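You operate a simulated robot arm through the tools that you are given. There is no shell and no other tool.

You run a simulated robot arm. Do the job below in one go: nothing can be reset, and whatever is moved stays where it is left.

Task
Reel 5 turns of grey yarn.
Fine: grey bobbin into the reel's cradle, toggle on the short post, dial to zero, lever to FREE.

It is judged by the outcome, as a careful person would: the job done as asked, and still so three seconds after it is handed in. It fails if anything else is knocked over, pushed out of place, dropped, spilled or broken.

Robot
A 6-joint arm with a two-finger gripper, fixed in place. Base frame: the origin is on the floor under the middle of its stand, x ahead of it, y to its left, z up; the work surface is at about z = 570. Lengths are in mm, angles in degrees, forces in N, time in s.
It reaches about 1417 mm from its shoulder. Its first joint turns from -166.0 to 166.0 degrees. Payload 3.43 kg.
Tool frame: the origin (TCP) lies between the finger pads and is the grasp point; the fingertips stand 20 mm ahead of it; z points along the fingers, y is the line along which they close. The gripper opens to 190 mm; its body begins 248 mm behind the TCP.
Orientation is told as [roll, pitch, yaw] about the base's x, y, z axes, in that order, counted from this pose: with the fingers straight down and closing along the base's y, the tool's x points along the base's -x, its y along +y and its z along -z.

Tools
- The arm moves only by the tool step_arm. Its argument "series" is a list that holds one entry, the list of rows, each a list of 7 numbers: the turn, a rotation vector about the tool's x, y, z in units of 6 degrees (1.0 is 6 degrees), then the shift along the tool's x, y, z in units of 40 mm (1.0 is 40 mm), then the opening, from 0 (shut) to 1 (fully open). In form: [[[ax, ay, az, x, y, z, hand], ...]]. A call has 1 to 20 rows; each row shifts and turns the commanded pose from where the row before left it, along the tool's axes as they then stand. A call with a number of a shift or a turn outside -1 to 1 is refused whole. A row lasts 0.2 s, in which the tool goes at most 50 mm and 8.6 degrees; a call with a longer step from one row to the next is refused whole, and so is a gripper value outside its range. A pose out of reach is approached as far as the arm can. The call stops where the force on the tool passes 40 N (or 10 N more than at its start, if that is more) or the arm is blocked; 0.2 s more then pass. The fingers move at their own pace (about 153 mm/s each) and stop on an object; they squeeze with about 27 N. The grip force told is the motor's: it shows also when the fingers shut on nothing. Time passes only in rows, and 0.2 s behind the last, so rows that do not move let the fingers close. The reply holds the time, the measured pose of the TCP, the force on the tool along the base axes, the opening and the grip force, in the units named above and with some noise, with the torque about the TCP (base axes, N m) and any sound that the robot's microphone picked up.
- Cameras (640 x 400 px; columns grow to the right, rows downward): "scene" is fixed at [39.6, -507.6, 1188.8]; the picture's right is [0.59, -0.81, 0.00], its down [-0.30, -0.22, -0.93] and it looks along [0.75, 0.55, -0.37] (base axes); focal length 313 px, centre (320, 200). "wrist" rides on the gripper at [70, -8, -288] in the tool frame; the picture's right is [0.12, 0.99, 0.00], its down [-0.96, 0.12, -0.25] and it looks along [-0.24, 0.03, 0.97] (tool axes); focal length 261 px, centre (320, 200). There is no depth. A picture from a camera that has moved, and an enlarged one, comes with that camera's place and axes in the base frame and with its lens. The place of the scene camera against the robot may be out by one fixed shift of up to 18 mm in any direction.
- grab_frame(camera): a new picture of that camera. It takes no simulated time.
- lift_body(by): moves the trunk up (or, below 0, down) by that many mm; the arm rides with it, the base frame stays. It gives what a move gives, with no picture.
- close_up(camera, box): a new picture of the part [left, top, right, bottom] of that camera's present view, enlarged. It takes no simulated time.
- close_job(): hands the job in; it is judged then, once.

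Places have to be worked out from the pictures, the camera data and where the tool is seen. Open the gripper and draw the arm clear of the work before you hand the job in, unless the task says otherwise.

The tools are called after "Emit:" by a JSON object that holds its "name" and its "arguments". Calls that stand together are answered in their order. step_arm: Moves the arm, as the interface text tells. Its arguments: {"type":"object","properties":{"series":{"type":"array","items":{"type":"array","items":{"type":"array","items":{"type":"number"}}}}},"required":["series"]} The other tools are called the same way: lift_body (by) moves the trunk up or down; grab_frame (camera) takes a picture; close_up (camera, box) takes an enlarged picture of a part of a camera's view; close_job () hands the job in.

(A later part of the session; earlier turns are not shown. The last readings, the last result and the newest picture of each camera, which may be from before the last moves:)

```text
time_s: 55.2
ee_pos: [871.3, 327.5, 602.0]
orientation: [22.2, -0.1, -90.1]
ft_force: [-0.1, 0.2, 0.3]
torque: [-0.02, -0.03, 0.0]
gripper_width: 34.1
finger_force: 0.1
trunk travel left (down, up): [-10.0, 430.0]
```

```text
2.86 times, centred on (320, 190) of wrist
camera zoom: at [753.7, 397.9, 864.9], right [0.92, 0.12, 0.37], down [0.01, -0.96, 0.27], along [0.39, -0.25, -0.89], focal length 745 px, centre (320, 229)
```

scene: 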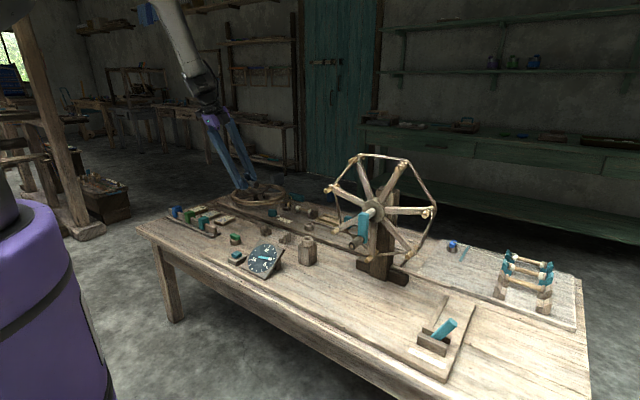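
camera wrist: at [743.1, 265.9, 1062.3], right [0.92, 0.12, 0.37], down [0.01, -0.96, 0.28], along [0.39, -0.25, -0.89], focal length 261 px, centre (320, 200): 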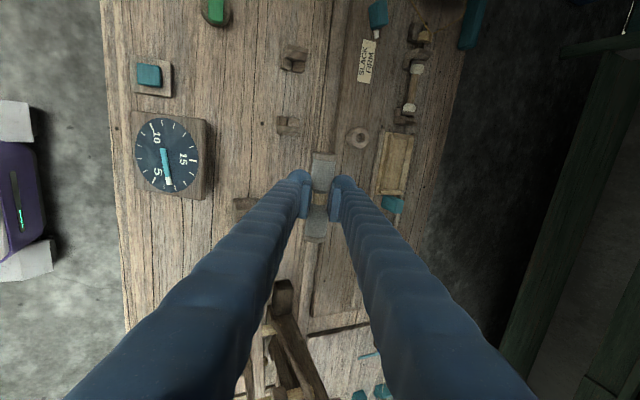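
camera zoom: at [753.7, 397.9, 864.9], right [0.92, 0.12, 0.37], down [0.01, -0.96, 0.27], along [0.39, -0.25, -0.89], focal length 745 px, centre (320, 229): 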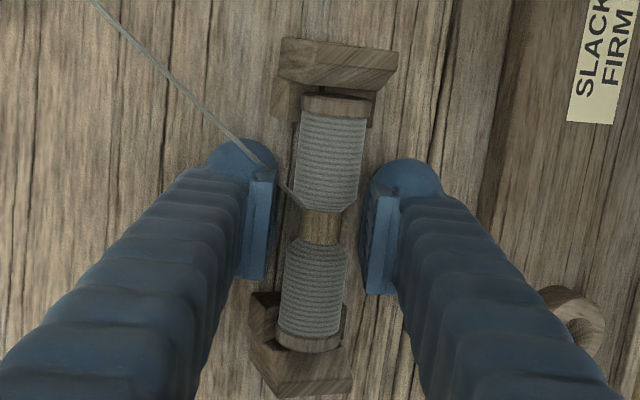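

The grey yarn now runs from the seated bobbin to the green toggle, so the green one is the toggle meant. Before handling it I withdraw from the bobbin along the tool axis, staying open, and look for the short post.

Emit:
{"name": "step_arm", "arguments": {"series": [[[0, 0, 0, 0, 0, -0.5, 0.18], [0, 0, 0, 0, 0, -1, 0.18], [0, 0, 0, 0, 0, -1, 0.18], [0, 0, 0, 0, 0, -1, 0.18], [0, 0, 0, 0, 0, -1, 0.18]]]}}

Emit:
{"name": "grab_frame", "arguments": {"camera": "scene"}}

Emit:
{"name": "close_up", "arguments": {"camera": "scene", "box": [220, 200, 330, 270]}}

Emit:
{"name": "close_up", "arguments": {"camera": "scene", "box": [320, 145, 445, 225]}}

Emit:
{"name": "close_up", "arguments": {"camera": "scene", "box": [325, 205, 435, 290]}}

```text
time_s: 56.4
ee_pos: [799.3, 327.3, 767.3]
orientation: [22.2, -0.1, -90.0]
ft_force: [-0.1, 0.0, -0.1]
torque: [0.02, 0.04, 0.01]
gripper_width: 34.3
finger_force: 0.0
trunk travel left (down, up): [-10.0, 430.0]
```

```text
taken
```

scene: 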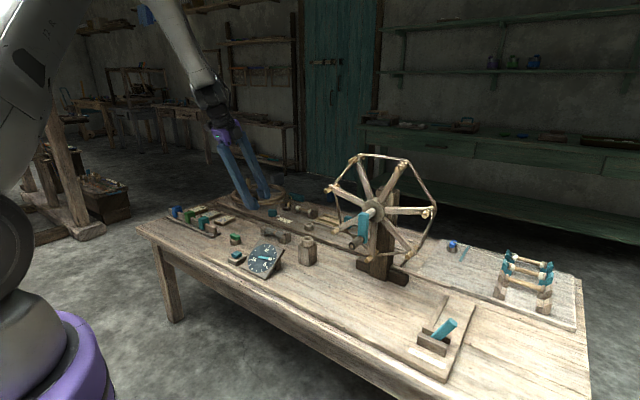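

```text
5.71 times, centred on (275, 235) of scene
camera zoom: at [39.6, -507.6, 1188.8], right [0.59, -0.81, 0.0], down [-0.3, -0.22, -0.93], along [0.75, 0.55, -0.37], focal length 1790 px, centre (577, 0)
```

zoom: 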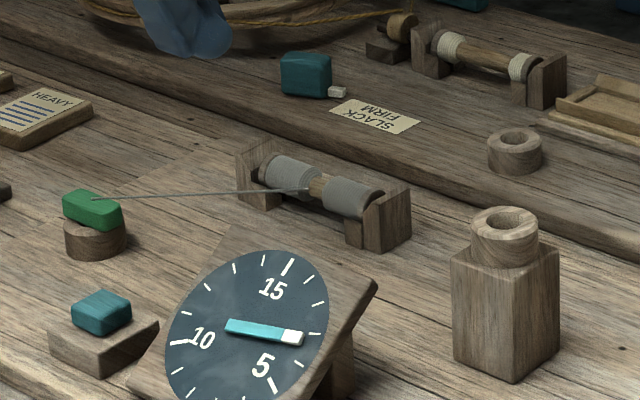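

```text
5.00 times, centred on (382, 185) of scene
camera zoom: at [39.6, -507.6, 1188.8], right [0.59, -0.81, 0.0], down [-0.3, -0.22, -0.93], along [0.75, 0.55, -0.37], focal length 1566 px, centre (8, 275)
```

zoom: 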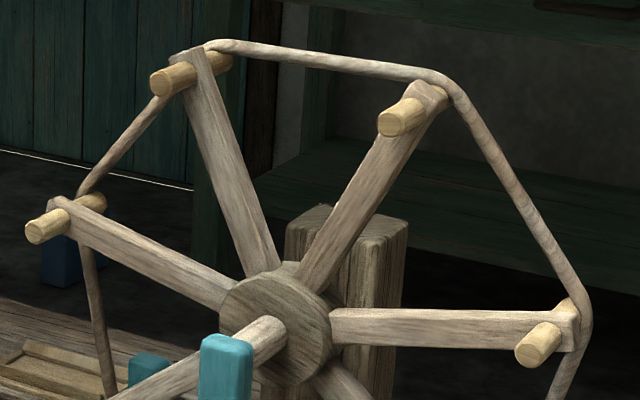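

```text
4.71 times, centred on (380, 248) of scene
camera zoom: at [39.6, -507.6, 1188.8], right [0.59, -0.81, 0.0], down [-0.3, -0.22, -0.93], along [0.75, 0.55, -0.37], focal length 1474 px, centre (38, -24)
```

zoom: 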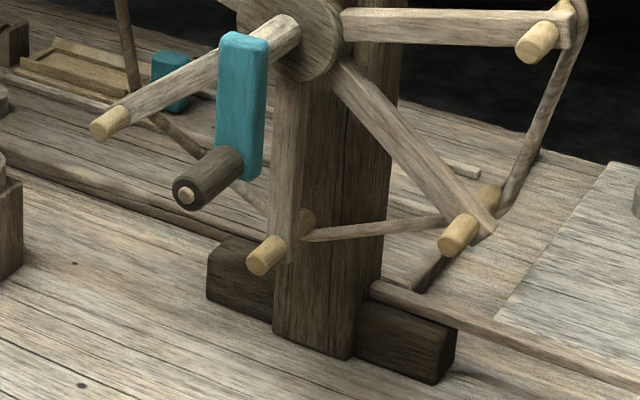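

The reel's pegs are all alike, so the "short post" must be one of the low ring posts; I'll settle that in a moment. Meanwhile I bring the hand upright again, close the fingers, and go above the teal button beside the dial (about (663, 315)).

Emit:
{"name": "step_arm", "arguments": {"series": [[[0.925, 0, 0, 0, 0, 0, 0.1], [0.925, 0, 0, 0, 0, 0, 0], [0.925, 0, 0, 0, 0, 0, 0], [0.925, 0, 0, 0, 0, 0, 0], [0, 0, 0, -0.08, -0.85, 0, 0], [0, 0, 0, -0.08, -0.85, 0, 0], [0, 0, 0, -0.08, -0.85, 0, 0], [0, 0, 0, -0.08, -0.85, 0, 0]]]}}

Emit:
{"name": "grab_frame", "arguments": {"camera": "wrist"}}

Emit:
{"name": "close_up", "arguments": {"camera": "wrist", "box": [240, 120, 400, 260]}}

```text
time_s: 58.2
ee_pos: [665.7, 315.4, 770.7]
orientation: [-0.1, -0.2, -90.1]
ft_force: [-0.5, -0.8, 0.1]
torque: [0.0, 0.01, -0.01]
gripper_width: 0.0
finger_force: 26.7
trunk travel left (down, up): [-10.0, 430.0]
```

```text
taken
camera wrist: at [657.2, 386.4, 1057.4], right [0.99, 0.12, 0.0], down [0.11, -0.96, 0.25], along [0.03, -0.25, -0.97], focal length 261 px, centre (320, 200)
```

wrist: 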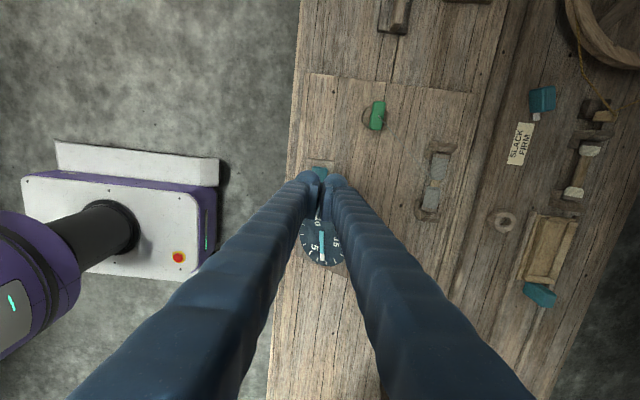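

```text
2.86 times, centred on (320, 190) of wrist
camera zoom: at [657.2, 386.4, 1057.4], right [0.99, 0.12, 0.0], down [0.11, -0.96, 0.25], along [0.03, -0.25, -0.97], focal length 745 px, centre (320, 229)
```

zoom: 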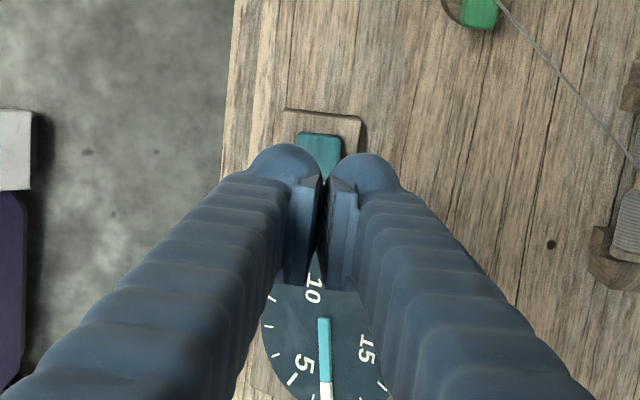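

The button lies under the closed fingertips at about (666, 317). I go down to just above it, then press in small steps.

Emit:
{"name": "step_arm", "arguments": {"series": [[[0, 0, 0, 0.02, 0, 0.9, 0], [0, 0, 0, 0.02, 0, 0.9, 0], [0, 0, 0, 0, 0, 0.9, 0], [0, 0, 0, 0, 0, 0.5, 0], [0, 0, 0, 0, 0, 0, 0]]]}}

Emit:
{"name": "close_up", "arguments": {"camera": "scene", "box": [215, 220, 285, 280]}}

```text
time_s: 59.4
ee_pos: [665.2, 315.4, 641.1]
orientation: [0.0, -0.1, -90.0]
ft_force: [0.4, 0.5, -0.6]
torque: [0.0, 0.02, 0.02]
gripper_width: 0.1
finger_force: 26.9
trunk travel left (down, up): [-10.0, 430.0]
```

```text
6.67 times, centred on (250, 250) of scene
camera zoom: at [39.6, -507.6, 1188.8], right [0.59, -0.81, 0.0], down [-0.3, -0.22, -0.93], along [0.75, 0.55, -0.37], focal length 2088 px, centre (787, -133)
```

zoom: 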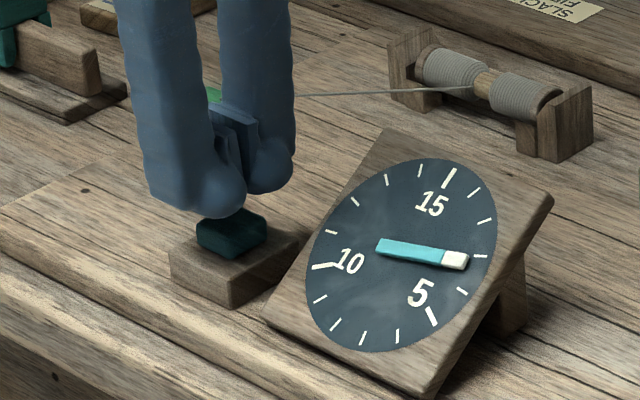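

Emit:
{"name": "step_arm", "arguments": {"series": [[[0, 0, 0, 0, 0, 0.1, 0], [0, 0, 0, 0, 0, 0.1, 0], [0, 0, 0, 0, 0, 0, 0]]]}}

```text
time_s: 60.2
ee_pos: [666.1, 316.6, 631.9]
orientation: [0.0, -0.2, -90.1]
ft_force: [0.0, -0.7, -0.1]
torque: [0.01, -0.01, -0.01]
gripper_width: 0.2
finger_force: 27.0
trunk travel left (down, up): [-10.0, 430.0]
```

No contact yet at tip height about 612; I continue downward in 4 mm steps.

Emit:
{"name": "step_arm", "arguments": {"series": [[[0, 0, 0, 0, 0, 0.1, 0], [0, 0, 0, 0, 0, 0.1, 0], [0, 0, 0, 0, 0, 0.05, 0]]]}}

Emit:
{"name": "close_up", "arguments": {"camera": "scene", "box": [215, 220, 285, 280]}}

```text
time_s: 61.0
ee_pos: [667.1, 316.8, 623.2]
orientation: [0.0, -0.2, -90.1]
ft_force: [0.9, 0.0, 0.8]
torque: [0.02, -0.01, 0.0]
gripper_width: 6.3
finger_force: 34.0
trunk travel left (down, up): [-10.0, 430.0]
```

```text
6.67 times, centred on (250, 250) of scene
camera zoom: at [39.6, -507.6, 1188.8], right [0.59, -0.81, 0.0], down [-0.3, -0.22, -0.93], along [0.75, 0.55, -0.37], focal length 2088 px, centre (787, -133)
```

zoom: 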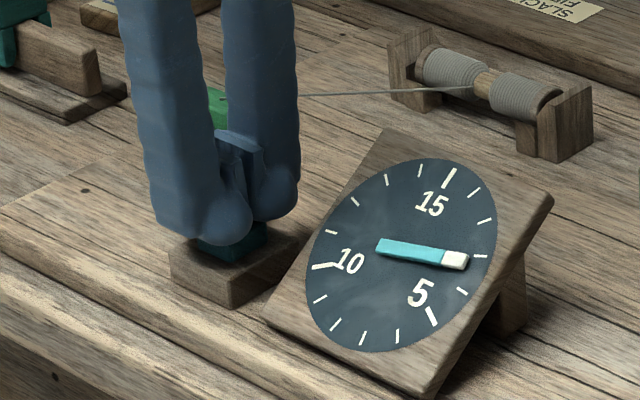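

The button is wedging the two fingers apart, so I raise, shift 16 mm so that a single fingertip stands over the button, and press again.

Emit:
{"name": "step_arm", "arguments": {"series": [[[0, 0, 0, 0, 0, -0.4, 0], [0, 0, 0, 0, -0.42, 0, 0], [0, 0, 0, 0, 0, 0.2, 0], [0, 0, 0, 0, 0, 0.15, 0]]]}}

Emit:
{"name": "step_arm", "arguments": {"series": [[[0, 0, 0, 0, 0, 0.08, 0], [0, 0, 0, 0, 0, 0.08, 0]]]}}

Emit:
{"name": "close_up", "arguments": {"camera": "scene", "box": [215, 220, 285, 280]}}

```text
time_s: 62.0
ee_pos: [649.8, 316.4, 625.0]
orientation: [-0.1, 0.0, -90.1]
ft_force: [0.7, -0.3, 0.0]
torque: [0.02, -0.01, -0.02]
gripper_width: 0.2
finger_force: 34.9
trunk travel left (down, up): [-10.0, 430.0]
```

```text
time_s: 62.6
ee_pos: [650.2, 315.5, 618.9]
orientation: [0.0, -0.1, -90.1]
ft_force: [-0.7, -0.4, 3.5]
torque: [0.0, -0.05, 0.0]
gripper_width: 0.1
finger_force: 34.5
trunk travel left (down, up): [-10.0, 430.0]
heard: click
```

```text
6.67 times, centred on (250, 250) of scene
camera zoom: at [39.6, -507.6, 1188.8], right [0.59, -0.81, 0.0], down [-0.3, -0.22, -0.93], along [0.75, 0.55, -0.37], focal length 2088 px, centre (787, -133)
```

zoom: 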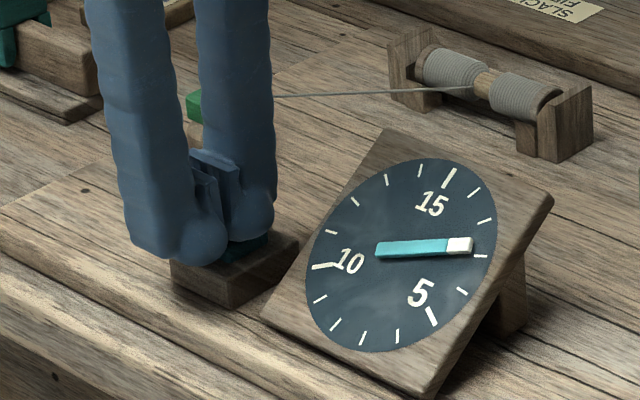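

A click sounded and the needle has moved back a little from 3. I hold still for a moment to see whether it runs back to zero.

Emit:
{"name": "step_arm", "arguments": {"series": [[[0, 0, 0, 0, 0, 0, 0], [0, 0, 0, 0, 0, 0, 0], [0, 0, 0, 0, 0, 0, 0]]]}}

Emit:
{"name": "close_up", "arguments": {"camera": "scene", "box": [215, 220, 285, 280]}}

```text
time_s: 63.4
ee_pos: [651.4, 316.5, 617.7]
orientation: [0.0, -0.1, -90.0]
ft_force: [-1.6, -0.4, 3.4]
torque: [0.03, -0.03, -0.04]
gripper_width: 0.0
finger_force: 34.5
trunk travel left (down, up): [-10.0, 430.0]
```

```text
6.67 times, centred on (250, 250) of scene
camera zoom: at [39.6, -507.6, 1188.8], right [0.59, -0.81, 0.0], down [-0.3, -0.22, -0.93], along [0.75, 0.55, -0.37], focal length 2088 px, centre (787, -133)
```

zoom: 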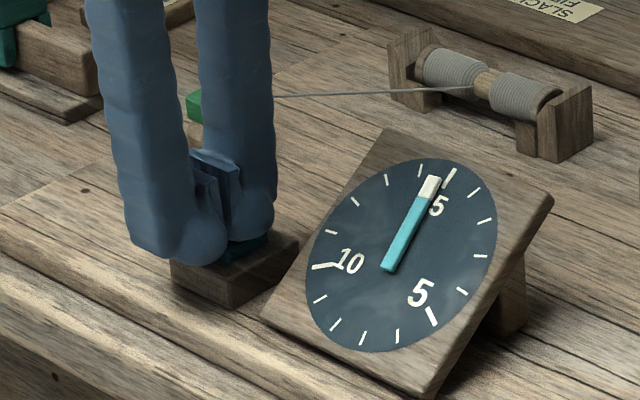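

The needle is running to the zero (15) mark. I hold a moment longer so it settles fully, then release the button.

Emit:
{"name": "step_arm", "arguments": {"series": [[[0, 0, 0, 0, 0, 0, 0], [0, 0, 0, 0, 0, 0, 0], [0, 0, 0, 0, 0, 0, 0]]]}}

Emit:
{"name": "step_arm", "arguments": {"series": [[[0, 0, 0, 0, 0, -0.3, 0], [0, 0, 0, 0, 0, -0.8, 0], [0, 0, 0, 0, 0, -1, 0], [0, 0, 0, 0, 0, -1, 0], [0, 0, 0, 0, 0, -1, 0]]]}}

Emit:
{"name": "close_up", "arguments": {"camera": "scene", "box": [215, 220, 285, 280]}}

```text
time_s: 64.2
ee_pos: [650.3, 316.7, 618.7]
orientation: [0.1, -0.2, -90.1]
ft_force: [0.3, 0.4, 3.0]
torque: [0.05, -0.05, 0.04]
gripper_width: 0.0
finger_force: 34.1
trunk travel left (down, up): [-10.0, 430.0]
```

```text
time_s: 65.4
ee_pos: [649.4, 317.8, 782.4]
orientation: [0.0, -0.1, -90.1]
ft_force: [1.0, -0.2, -0.4]
torque: [-0.04, 0.03, -0.03]
gripper_width: 0.1
finger_force: 34.3
trunk travel left (down, up): [-10.0, 430.0]
```

```text
6.67 times, centred on (250, 250) of scene
camera zoom: at [39.6, -507.6, 1188.8], right [0.59, -0.81, 0.0], down [-0.3, -0.22, -0.93], along [0.75, 0.55, -0.37], focal length 2088 px, centre (787, -133)
```

zoom: 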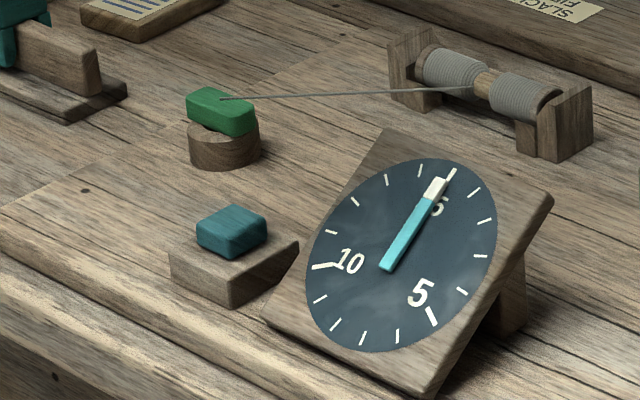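

The dial now stands at zero. To tell rests from posts, I compare the ring shapes of the green toggle's stump, the low ring, the tall post's ring and the blue toggle's stump in detail.

Emit:
{"name": "close_up", "arguments": {"camera": "scene", "box": [225, 227, 249, 245]}}

Emit:
{"name": "close_up", "arguments": {"camera": "scene", "box": [298, 216, 322, 234]}}

Emit:
{"name": "close_up", "arguments": {"camera": "scene", "box": [296, 230, 320, 248]}}

Emit:
{"name": "close_up", "arguments": {"camera": "scene", "box": [440, 236, 464, 254]}}

Emit:
{"name": "grab_frame", "arguments": {"camera": "wrist"}}

```text
16.00 times, centred on (237, 236) of scene
camera zoom: at [39.6, -507.6, 1188.8], right [0.59, -0.81, 0.0], down [-0.3, -0.22, -0.93], along [0.75, 0.55, -0.37], focal length 5011 px, centre (1648, -376)
```

zoom: 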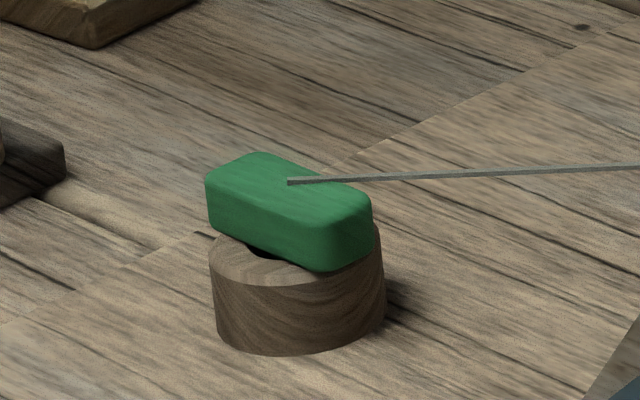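

```text
16.00 times, centred on (310, 225) of scene
camera zoom: at [39.6, -507.6, 1188.8], right [0.59, -0.81, 0.0], down [-0.3, -0.22, -0.93], along [0.75, 0.55, -0.37], focal length 5011 px, centre (480, -200)
```

zoom: 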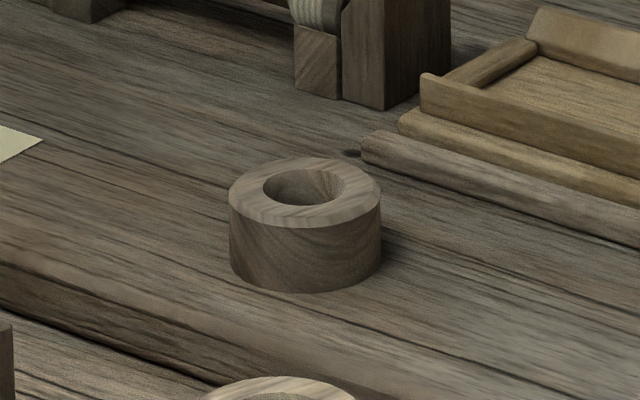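

```text
16.00 times, centred on (308, 239) of scene
camera zoom: at [39.6, -507.6, 1188.8], right [0.59, -0.81, 0.0], down [-0.3, -0.22, -0.93], along [0.75, 0.55, -0.37], focal length 5011 px, centre (512, -424)
```

zoom: 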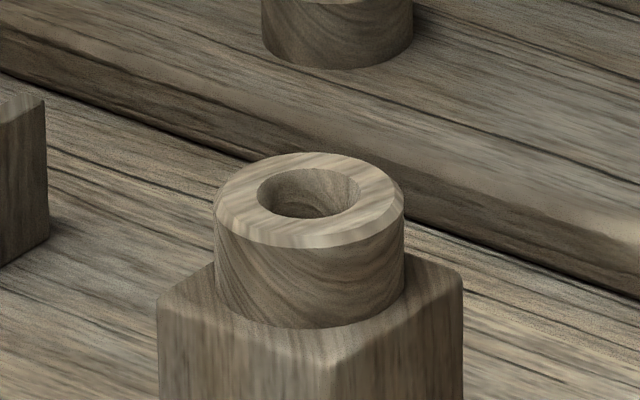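

```text
16.00 times, centred on (452, 245) of scene
camera zoom: at [39.6, -507.6, 1188.8], right [0.59, -0.81, 0.0], down [-0.3, -0.22, -0.93], along [0.75, 0.55, -0.37], focal length 5011 px, centre (-1792, -520)
```

zoom: 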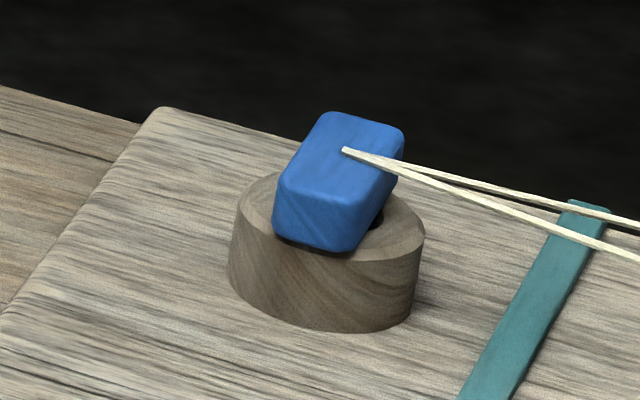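

```text
taken
camera wrist: at [640.7, 388.8, 1069.0], right [0.99, 0.12, 0.0], down [0.11, -0.96, 0.25], along [0.03, -0.25, -0.97], focal length 261 px, centre (320, 200)
```

wrist: 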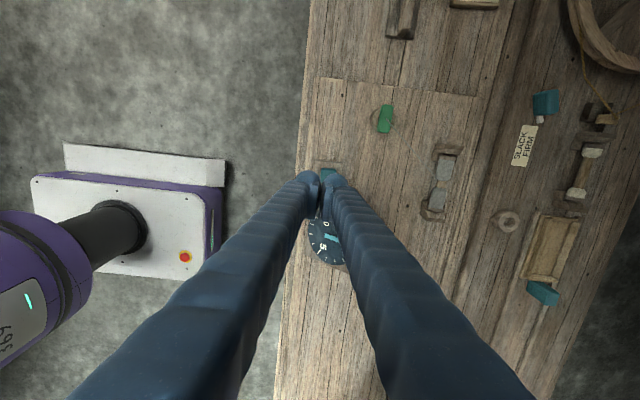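

All four rings are alike, so I'll first set the lever and then learn from how the yarn behaves. I carry the closed hand around the front of the reel (crank handle front end at about (685, -145, 779)) toward the lever.

Emit:
{"name": "step_arm", "arguments": {"series": [[[0, 0, 0, 0, -0.8, -0.2, 0], [0, 0, 0, 0, -0.8, -0.2, 0], [0, 0, 0, 0, -0.65, -0.1, 0], [0, 0, 0, -1, 0, 0, 0], [0, 0, 0, -1, 0, 0, 0], [0, 0, 0, -1, 0, 0, 0], [0, 0, 0, -1, 0, 0, 0], [0, 0, 0, -1, 0, 0, 0], [0, 0, 0, -1, 0, 0, 0], [0, 0, 0, -1, 0, 0, 0], [0, 0, 0, -1, 0, 0, 0], [0, 0, 0, -1, 0, 0, 0], [0, 0, 0, -1, 0, 0, 0], [0, 0, 0, -1, 0, 0, 0], [0, 0, 0, -1, 0, 0, 0], [0, 0, 0, -1, 0, 0, 0], [0, 0, 0, -1, 0, 0, 0], [0, 0, 0, -1, 0, 0, 0], [0, 0, 0, -1, 0, 0, 0], [0, 0, 0, -1, 0, 0, 0]]]}}

Emit:
{"name": "step_arm", "arguments": {"series": [[[0, 0, 0, -1, 0, 0, 0], [0, 0, 0, -1, 0, 0, 0], [0, 0, 0, -1, 0, 0, 0], [0, 0, 0, 0, 0.85, 0, 0], [0, 0, 0, 0, 0.85, 0, 0], [0, 0, 0, 0, 0.85, 0, 0], [0, 0, 0, 0, 0.85, 0, 0]]]}}

Emit:
{"name": "grab_frame", "arguments": {"camera": "wrist"}}

Emit:
{"name": "grab_frame", "arguments": {"camera": "scene"}}

```text
time_s: 69.6
ee_pos: [560.9, -363.2, 803.8]
orientation: [0.0, -0.1, -90.0]
ft_force: [0.2, 0.5, 0.6]
torque: [-0.11, 0.01, -0.01]
gripper_width: 0.2
finger_force: 34.6
trunk travel left (down, up): [-10.0, 430.0]
```

```text
time_s: 71.2
ee_pos: [695.6, -482.8, 804.7]
orientation: [-0.1, -0.1, -90.1]
ft_force: [0.6, 0.5, -0.1]
torque: [-0.02, -0.02, 0.02]
gripper_width: 0.1
finger_force: 34.6
trunk travel left (down, up): [-10.0, 430.0]
```

```text
taken
camera wrist: at [685.7, -411.9, 1091.1], right [0.99, 0.12, 0.0], down [0.11, -0.96, 0.25], along [0.03, -0.25, -0.97], focal length 261 px, centre (320, 200)
```

wrist: 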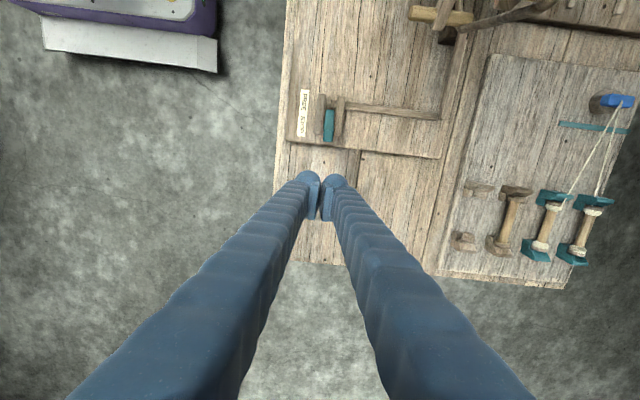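

```text
taken
```

scene: 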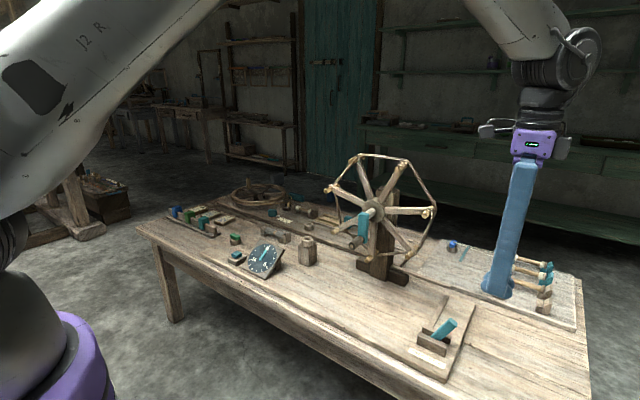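

The lever lies at about x ≈ 699, its top near y ≈ -414. I lower the closed fingers on its -y side to a tip height of 630 (above the side plates) and push toward +y in steps.

Emit:
{"name": "step_arm", "arguments": {"series": [[[0, 0, 0, 0, 0.1, 1, 0], [0, 0, 0, 0, 0, 1, 0], [0, 0, 0, 0, 0, 1, 0], [0, 0, 0, 0, 0, 0.85, 0], [0, 0, 0, 0.5, 0, 0, 0], [0, 0, 0, 0.4, 0, 0, 0]]]}}

Emit:
{"name": "close_up", "arguments": {"camera": "scene", "box": [400, 270, 500, 370]}}

```text
time_s: 72.6
ee_pos: [698.9, -449.1, 648.8]
orientation: [0.0, -0.1, -90.1]
ft_force: [0.0, -0.4, 0.1]
torque: [0.07, -0.04, -0.01]
gripper_width: 0.0
finger_force: 34.1
trunk travel left (down, up): [-10.0, 430.0]
```

```text
4.00 times, centred on (450, 320) of scene
camera zoom: at [39.6, -507.6, 1188.8], right [0.59, -0.81, 0.0], down [-0.3, -0.22, -0.93], along [0.75, 0.55, -0.37], focal length 1253 px, centre (-200, -280)
```

zoom: 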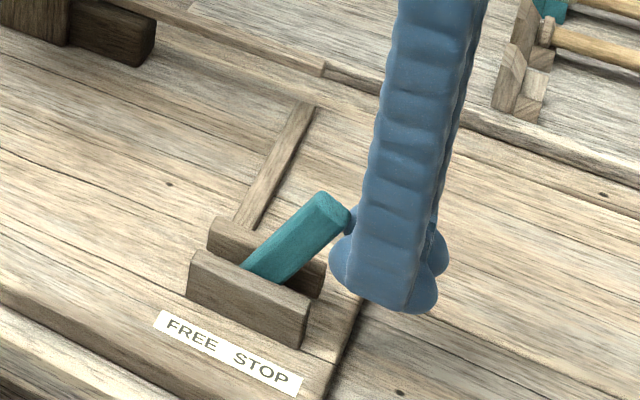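

The fingers stand right beside the lever's top. I push toward +y.

Emit:
{"name": "step_arm", "arguments": {"series": [[[0, 0, 0, 0.35, 0, 0, 0], [0, 0, 0, 0.35, 0, 0, 0], [0, 0, 0, 0.35, 0, 0, 0]]]}}

Emit:
{"name": "close_up", "arguments": {"camera": "scene", "box": [400, 270, 500, 370]}}

```text
time_s: 73.4
ee_pos: [699.3, -405.6, 649.3]
orientation: [-0.2, -0.1, -90.1]
ft_force: [0.3, 0.2, -0.6]
torque: [0.02, -0.01, -0.03]
gripper_width: 0.0
finger_force: 34.2
trunk travel left (down, up): [-10.0, 430.0]
```

```text
4.00 times, centred on (450, 320) of scene
camera zoom: at [39.6, -507.6, 1188.8], right [0.59, -0.81, 0.0], down [-0.3, -0.22, -0.93], along [0.75, 0.55, -0.37], focal length 1253 px, centre (-200, -280)
```

zoom: 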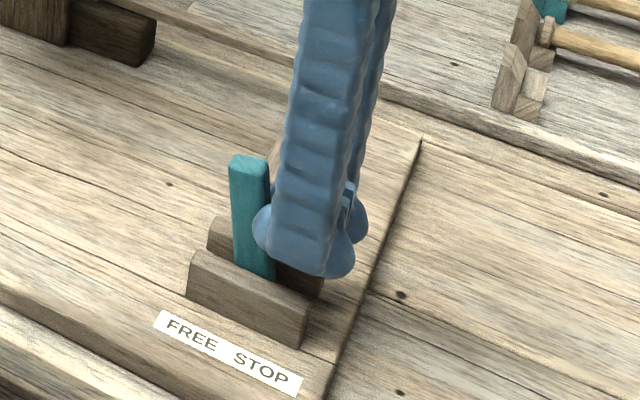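

The lever is past upright already. I keep pushing until it stops on the FREE side.

Emit:
{"name": "step_arm", "arguments": {"series": [[[0, 0, 0, 0.3, 0, 0, 0], [0, 0, 0, 0.3, 0, 0, 0], [0, 0, 0, 0.25, 0, 0, 0]]]}}

Emit:
{"name": "close_up", "arguments": {"camera": "scene", "box": [400, 270, 500, 370]}}

```text
time_s: 74.1
ee_pos: [699.5, -388.2, 651.5]
orientation: [0.3, -0.5, -90.1]
ft_force: [-2.1, -8.1, 3.1]
torque: [0.03, 0.06, 0.07]
gripper_width: 0.0
finger_force: 34.0
trunk travel left (down, up): [-10.0, 430.0]
stopped in row 3: the force on the tool passed its limit at 50 N (the readings are from after the stop); the commanded pose is now the measured one
```

```text
4.00 times, centred on (450, 320) of scene
camera zoom: at [39.6, -507.6, 1188.8], right [0.59, -0.81, 0.0], down [-0.3, -0.22, -0.93], along [0.75, 0.55, -0.37], focal length 1253 px, centre (-200, -280)
```

zoom: 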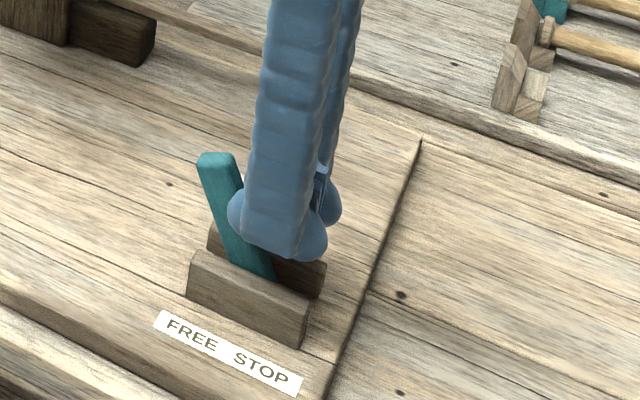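

The lever now leans to the FREE side by the same angle it had at STOP, against its end stop. I back off, rise, and check that it stays.

Emit:
{"name": "step_arm", "arguments": {"series": [[[0, 0, 0, -0.5, 0, 0, 0], [0, 0, 0, -0.8, 0, 0, 0], [0, 0, 0, -0.2, 0, -0.9, 0], [0, 0, 0, 0, 0, -1, 0], [0, 0, 0, 0, 0, -1, 0], [0, 0, 0, 0, 0, -1, 0]]]}}

Emit:
{"name": "close_up", "arguments": {"camera": "scene", "box": [400, 270, 500, 370]}}

Emit:
{"name": "grab_frame", "arguments": {"camera": "scene"}}

```text
time_s: 75.5
ee_pos: [699.7, -446.6, 809.4]
orientation: [0.3, -0.5, -89.9]
ft_force: [0.0, 0.7, 0.1]
torque: [0.03, -0.01, -0.01]
gripper_width: 0.1
finger_force: 34.7
trunk travel left (down, up): [-10.0, 430.0]
```

```text
4.00 times, centred on (450, 320) of scene
camera zoom: at [39.6, -507.6, 1188.8], right [0.59, -0.81, 0.0], down [-0.3, -0.22, -0.93], along [0.75, 0.55, -0.37], focal length 1253 px, centre (-200, -280)
```

zoom: 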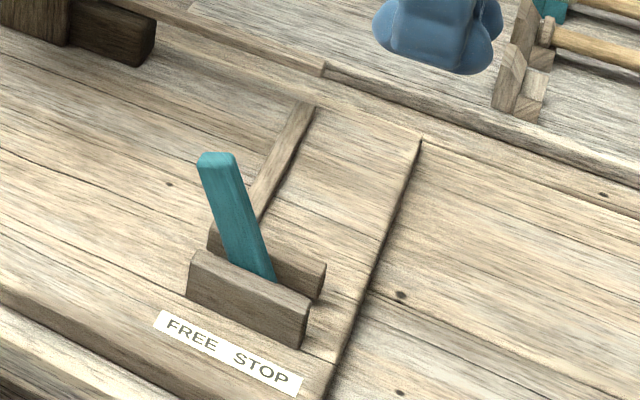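

```text
taken
```

scene: 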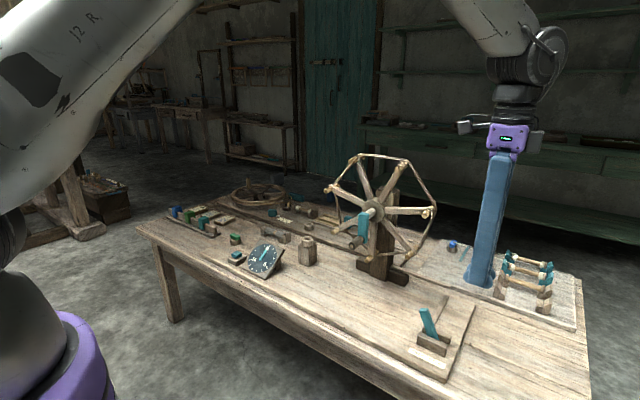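

The lever stays at FREE. Next I prepare for the crank: back off to the front, turn the hand to yaw 0 so the fingers close along y, and look at the crank closely.

Emit:
{"name": "step_arm", "arguments": {"series": [[[0, 0, 0, 0, -0.9, -0.3, 0], [0, 0, 0, 0, -0.9, -0.3, 0], [0, 0, 0, 0, -0.9, -0.3, 0], [0, 0, 0, 0, -0.9, -0.3, 0], [0, 0, -1, 0, 0, -0.1, 0.1], [0, 0, -1, 0, 0, -0.1, 0.2], [0, 0, -1, 0, 0, -0.1, 0.3], [0, 0, -1, 0, 0, -0.1, 0.4], [0, 0, -1, 0, 0, -0.1, 0.4], [0, 0, -1, 0, 0, -0.1, 0.4], [0, 0, -1, 0, 0, -0.1, 0.4], [0, 0, -1, 0, 0, -0.1, 0.4], [0, 0, -1, 0, 0, -0.1, 0.4], [0, 0, -1, 0, 0, -0.1, 0.4], [0, 0, -1, 0, 0, -0.1, 0.4], [0, 0, -1, 0, 0, -0.1, 0.4], [0, 0, -1, 0, 0, -0.1, 0.4], [0, 0, -1, 0, 0, -0.1, 0.4], [0, 0, -1, 0, 0, 0, 0.4]]]}}

Emit:
{"name": "grab_frame", "arguments": {"camera": "wrist"}}

```text
time_s: 79.5
ee_pos: [554.8, -445.7, 911.1]
orientation: [-0.5, -0.3, 0.2]
ft_force: [-0.1, 0.5, -0.8]
torque: [-0.05, 0.03, 0.02]
gripper_width: 76.2
finger_force: 0.0
trunk travel left (down, up): [-10.0, 430.0]
```

```text
taken
camera wrist: at [483.0, -451.7, 1198.1], right [-0.12, 0.99, -0.01], down [0.96, 0.12, 0.25], along [0.25, 0.02, -0.97], focal length 261 px, centre (320, 200)
```

wrist: 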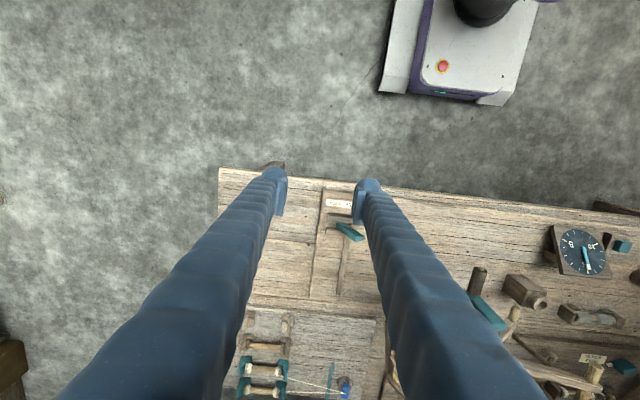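

I move along the front to y ≈ -143, facing the crank, correcting the small tilt, and take a closer picture of the handle.

Emit:
{"name": "step_arm", "arguments": {"series": [[[-0.083, 0.05, 0.03, 0, 0.95, -0.1, 0.4], [0, 0, 0, 0, 0.95, -0.1, 0.4], [0, 0, 0, 0, 0.95, -0.1, 0.4], [0, 0, 0, 0, 0.95, -0.1, 0.4], [0, 0, 0, 0, 0.95, -0.1, 0.4], [0, 0, 0, 0, 0.95, -0.1, 0.4], [0, 0, 0, 0, 0.95, -0.1, 0.4], [0, 0, 0, 0, 0.95, -0.1, 0.4]]]}}

Emit:
{"name": "grab_frame", "arguments": {"camera": "wrist"}}

Emit:
{"name": "close_up", "arguments": {"camera": "wrist", "box": [260, 160, 400, 300]}}

```text
time_s: 81.3
ee_pos: [555.4, -142.7, 943.8]
orientation: [-0.1, -0.1, -0.2]
ft_force: [0.2, 0.1, -0.2]
torque: [0.11, 0.05, 0.02]
gripper_width: 76.2
finger_force: 0.0
trunk travel left (down, up): [-10.0, 430.0]
```

```text
taken
camera wrist: at [484.0, -150.4, 1231.0], right [-0.12, 0.99, 0.0], down [0.96, 0.11, 0.25], along [0.25, 0.03, -0.97], focal length 261 px, centre (320, 200)
```

wrist: 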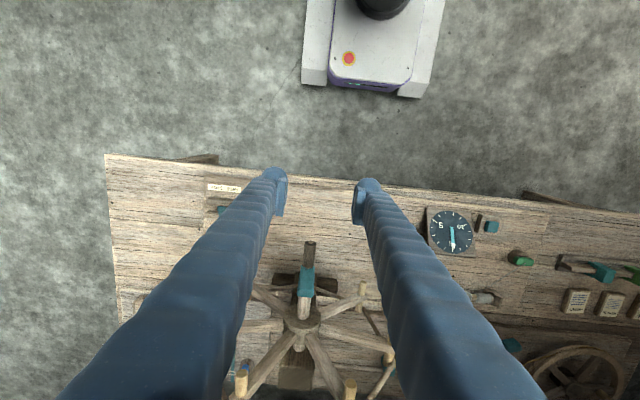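

```text
2.86 times, centred on (330, 230) of wrist
camera zoom: at [484.0, -150.4, 1231.0], right [-0.12, 0.99, 0.0], down [0.96, 0.11, 0.25], along [0.25, 0.03, -0.97], focal length 745 px, centre (291, 114)
```

zoom: 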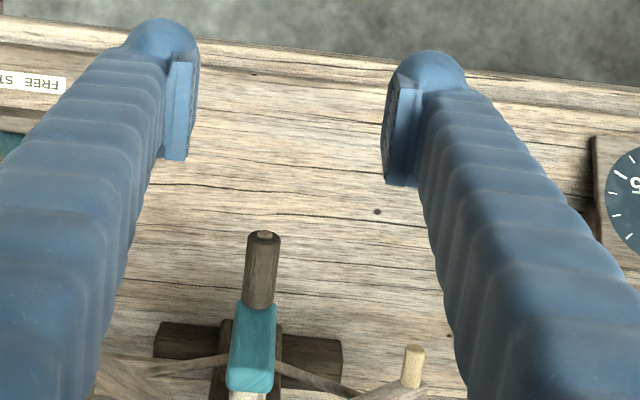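

The handle runs from x ≈ 681 to 731 at about (y -143.5, z 777), 24 mm thick; the crank axis is near (y -142.4, z 846), radius about 67 mm. I come over it from above with open fingers and lower around it.

Emit:
{"name": "step_arm", "arguments": {"series": [[[0, 0, 0.03, -0.92, 0, 0, 0.4], [0, 0, 0, -0.92, 0, 0, 0.4], [0, 0, 0, -0.92, 0, 0, 0.4], [0, 0, 0, -0.92, 0, 0, 0.4], [0, 0, 0, 0, 0, 0.8, 0.4], [0, 0, 0, 0, 0, 0.8, 0.4], [0, 0, 0, 0, 0, 0.8, 0.4], [0, 0, 0, 0, 0, 0.5, 0.4]]]}}

Emit:
{"name": "close_up", "arguments": {"camera": "wrist", "box": [240, 140, 400, 280]}}

Emit:
{"name": "close_up", "arguments": {"camera": "scene", "box": [320, 150, 440, 270]}}

```text
time_s: 83.1
ee_pos: [703.8, -141.4, 826.4]
orientation: [0.1, 0.0, -0.4]
ft_force: [0.1, 0.0, 0.4]
torque: [0.01, -0.01, 0.01]
gripper_width: 76.2
finger_force: 0.0
trunk travel left (down, up): [-10.0, 430.0]
```

```text
2.86 times, centred on (320, 210) of wrist
camera zoom: at [632.0, -149.1, 1113.6], right [-0.11, 0.99, 0.0], down [0.96, 0.11, 0.25], along [0.25, 0.03, -0.97], focal length 745 px, centre (320, 171)
```

zoom: 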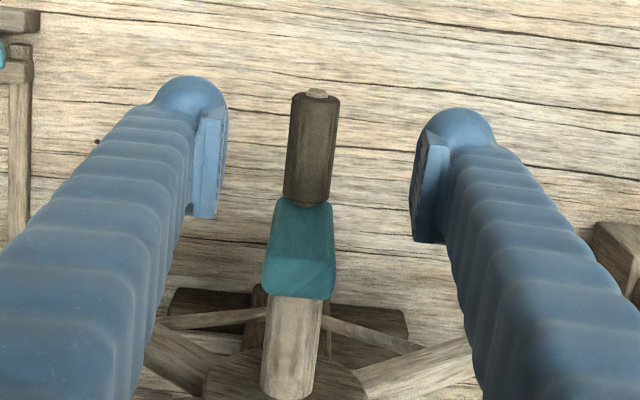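

```text
3.33 times, centred on (380, 210) of scene
camera zoom: at [39.6, -507.6, 1188.8], right [0.59, -0.81, 0.0], down [-0.3, -0.22, -0.93], along [0.75, 0.55, -0.37], focal length 1044 px, centre (120, 167)
```

zoom: 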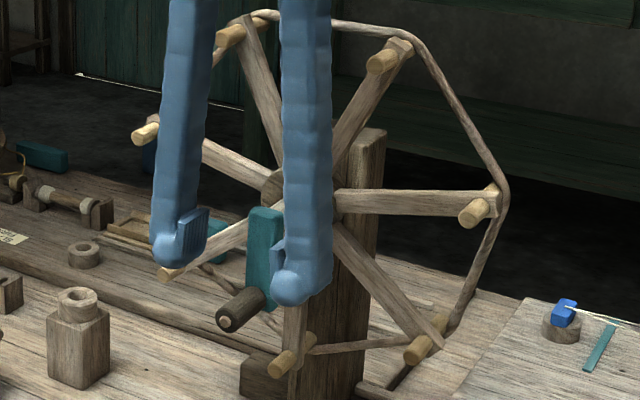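

The handle is about 3 mm to -y of the tool centre. I correct that and the small yaw, lower to the handle's height and close gently on it.

Emit:
{"name": "step_arm", "arguments": {"series": [[[0, 0, -0.06, 0, -0.07, 0.6, 0.4], [0, 0, 0, 0, 0, 0.6, 0.4], [0, 0, 0, 0, 0, 0, 0.25]]]}}

Emit:
{"name": "close_up", "arguments": {"camera": "wrist", "box": [240, 140, 400, 280]}}

Emit:
{"name": "close_up", "arguments": {"camera": "scene", "box": [320, 180, 420, 270]}}

```text
time_s: 83.9
ee_pos: [702.0, -145.1, 777.7]
orientation: [0.1, 0.1, -0.1]
ft_force: [0.0, -0.3, -0.3]
torque: [-0.03, 0.03, -0.05]
gripper_width: 47.7
finger_force: 0.0
trunk travel left (down, up): [-10.0, 430.0]
```

```text
2.86 times, centred on (320, 210) of wrist
camera zoom: at [631.4, -152.5, 1065.5], right [-0.12, 0.99, 0.0], down [0.96, 0.11, 0.25], along [0.24, 0.03, -0.97], focal length 745 px, centre (320, 171)
```

zoom: 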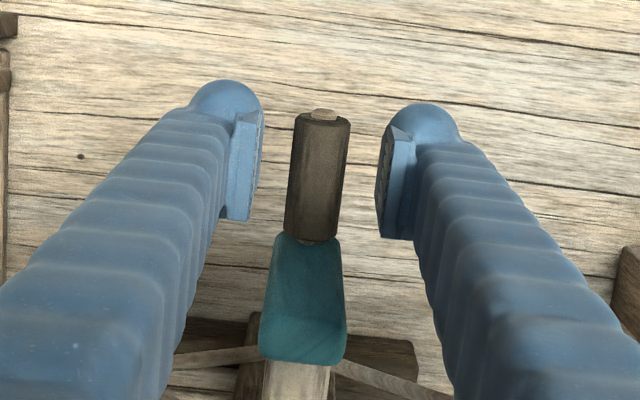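

```text
4.44 times, centred on (370, 225) of scene
camera zoom: at [39.6, -507.6, 1188.8], right [0.59, -0.81, 0.0], down [-0.3, -0.22, -0.93], along [0.75, 0.55, -0.37], focal length 1392 px, centre (98, 89)
```

zoom: 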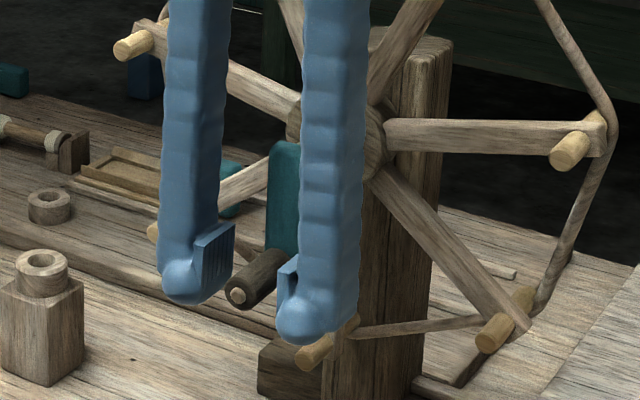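

The handle is between the pads. I close on it.

Emit:
{"name": "step_arm", "arguments": {"series": [[[0, 0, 0, 0, 0, 0, 0.1], [0, 0, 0, 0, 0, 0, 0.05], [0, 0, 0, 0, 0, 0, 0.0], [0, 0, 0, 0, 0, 0, 0.0]]]}}

```text
time_s: 84.9
ee_pos: [703.5, -142.9, 778.8]
orientation: [0.1, 0.1, -0.1]
ft_force: [-0.3, 0.1, -0.5]
torque: [0.03, 0.02, 1.42]
gripper_width: 17.4
finger_force: 45.0
trunk travel left (down, up): [-10.0, 430.0]
```

Emit:
{"name": "close_up", "arguments": {"camera": "wrist", "box": [240, 140, 400, 280]}}

Emit:
{"name": "close_up", "arguments": {"camera": "scene", "box": [320, 180, 420, 270]}}

```text
2.86 times, centred on (320, 210) of wrist
camera zoom: at [631.2, -152.4, 1065.8], right [-0.12, 0.99, 0.0], down [0.96, 0.12, 0.25], along [0.24, 0.03, -0.97], focal length 745 px, centre (320, 171)
```

zoom: 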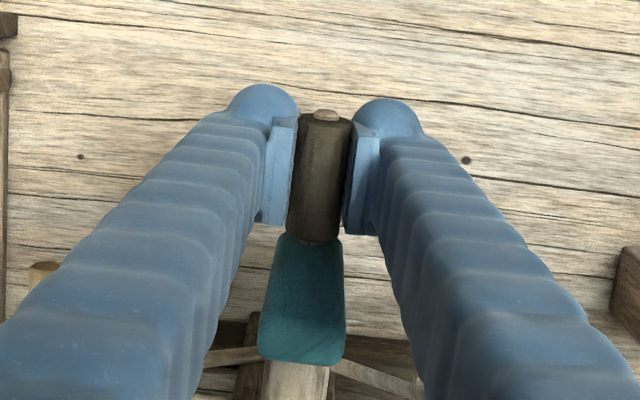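

```text
4.44 times, centred on (370, 225) of scene
camera zoom: at [39.6, -507.6, 1188.8], right [0.59, -0.81, 0.0], down [-0.3, -0.22, -0.93], along [0.75, 0.55, -0.37], focal length 1392 px, centre (98, 89)
```

zoom: 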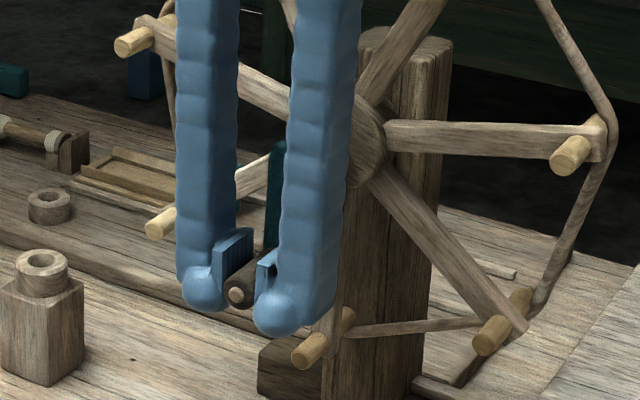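

The handle is held. I try a small turn first: 40° clockwise as seen from the front (bottom toward +y), watching force and dial.

Emit:
{"name": "step_arm", "arguments": {"series": [[[0, 0, 0, 0, 0.29, -0.0255, 0], [0, 0, 0, 0, 0.282, -0.0755, 0], [0, 0, 0, 0, 0.265, -0.124, 0], [0, 0, 0, 0, 0.239, -0.168, 0]]]}}

Emit:
{"name": "close_up", "arguments": {"camera": "scene", "box": [215, 220, 315, 280]}}

Emit:
{"name": "close_up", "arguments": {"camera": "scene", "box": [310, 140, 450, 280]}}

```text
time_s: 85.9
ee_pos: [702.4, -102.6, 795.1]
orientation: [0.1, 0.1, -0.1]
ft_force: [-14.0, -9.2, 8.8]
torque: [0.05, -0.31, 1.65]
gripper_width: 17.4
finger_force: 44.9
trunk travel left (down, up): [-10.0, 430.0]
```

```text
6.40 times, centred on (265, 250) of scene
camera zoom: at [39.6, -507.6, 1188.8], right [0.59, -0.81, 0.0], down [-0.3, -0.22, -0.93], along [0.75, 0.55, -0.37], focal length 2004 px, centre (672, -120)
```

zoom: 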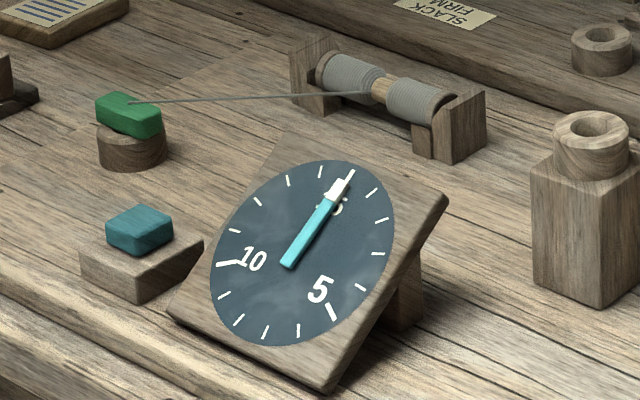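

```text
2.86 times, centred on (380, 210) of scene
camera zoom: at [39.6, -507.6, 1188.8], right [0.59, -0.81, 0.0], down [-0.3, -0.22, -0.93], along [0.75, 0.55, -0.37], focal length 895 px, centre (149, 171)
```

zoom: 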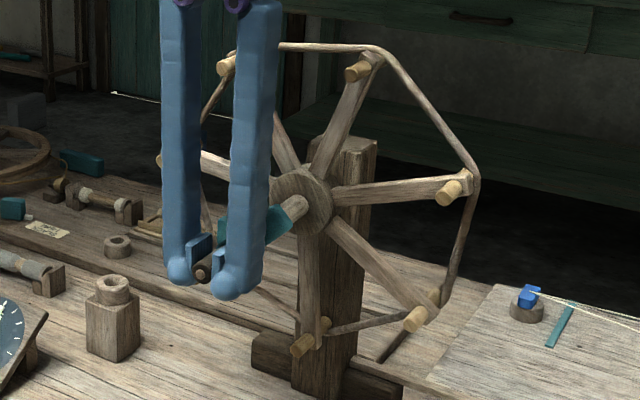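

The reel turns with the crank, and the dial needle seems to creep clockwise (upward count). There is a slight inward pull, so the radius is a touch smaller (~65.5 mm); I continue to a quarter turn with that and look again.

Emit:
{"name": "step_arm", "arguments": {"series": [[[0, 0, 0, 0, 0.2425, -0.18, 0], [0, 0, 0, 0, 0.1625, -0.234, 0], [0, 0, 0, 0, 0.121, -0.259, 0], [0, 0, 0, 0, 0.074, -0.275, 0], [0, 0, 0, 0, 0.025, -0.285, 0]]]}}

Emit:
{"name": "close_up", "arguments": {"camera": "scene", "box": [215, 220, 315, 280]}}

Emit:
{"name": "close_up", "arguments": {"camera": "scene", "box": [310, 140, 450, 280]}}

```text
time_s: 86.5
ee_pos: [703.4, -91.9, 809.0]
orientation: [-0.1, 0.1, 0.0]
ft_force: [-6.4, -4.7, 2.2]
torque: [0.13, -0.41, 1.3]
gripper_width: 17.2
finger_force: 44.9
trunk travel left (down, up): [-10.0, 430.0]
stopped in row 2: the force on the tool passed its limit at 43 N (the readings are from after the stop); the commanded pose is now the measured one
```

```text
6.40 times, centred on (265, 250) of scene
camera zoom: at [39.6, -507.6, 1188.8], right [0.59, -0.81, 0.0], down [-0.3, -0.22, -0.93], along [0.75, 0.55, -0.37], focal length 2004 px, centre (672, -120)
```

zoom: 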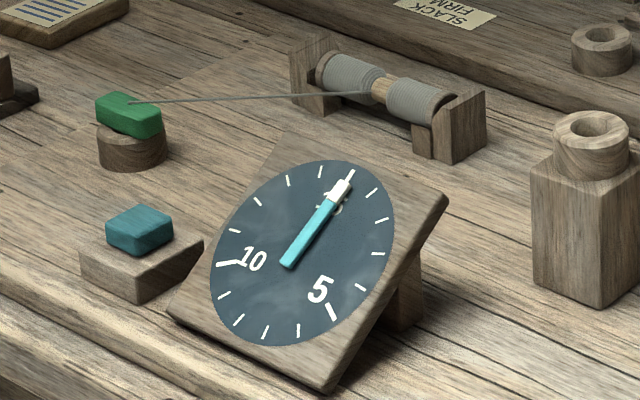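

```text
2.86 times, centred on (380, 210) of scene
camera zoom: at [39.6, -507.6, 1188.8], right [0.59, -0.81, 0.0], down [-0.3, -0.22, -0.93], along [0.75, 0.55, -0.37], focal length 895 px, centre (149, 171)
```

zoom: 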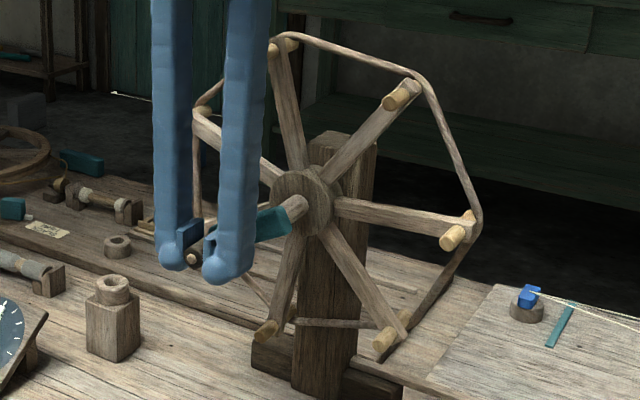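

The stop came from about 43 N: the grip (45 N now) is tight, so small path errors build up force. The needle did move clockwise, so this direction counts up. I try a gentler grip by commanding an opening just below the handle's width.

Emit:
{"name": "step_arm", "arguments": {"series": [[[0, 0, 0, 0, 0, 0, 0.088], [0, 0, 0, 0, 0, 0, 0.088]]]}}

Emit:
{"name": "close_up", "arguments": {"camera": "wrist", "box": [240, 140, 400, 280]}}

```text
time_s: 87.1
ee_pos: [703.8, -90.2, 809.8]
orientation: [-0.2, 0.1, 0.0]
ft_force: [1.4, 1.6, -1.1]
torque: [-0.02, 0.06, 0.02]
gripper_width: 17.6
finger_force: 0.7
trunk travel left (down, up): [-10.0, 430.0]
```

```text
2.86 times, centred on (320, 210) of wrist
camera zoom: at [632.8, -98.4, 1096.3], right [-0.12, 0.99, 0.0], down [0.96, 0.12, 0.25], along [0.24, 0.03, -0.97], focal length 745 px, centre (320, 171)
```

zoom: 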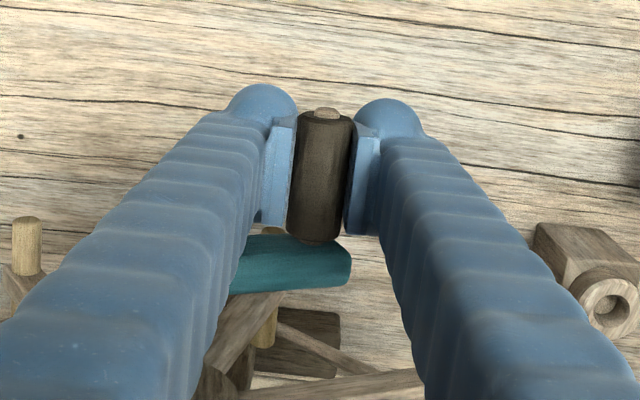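

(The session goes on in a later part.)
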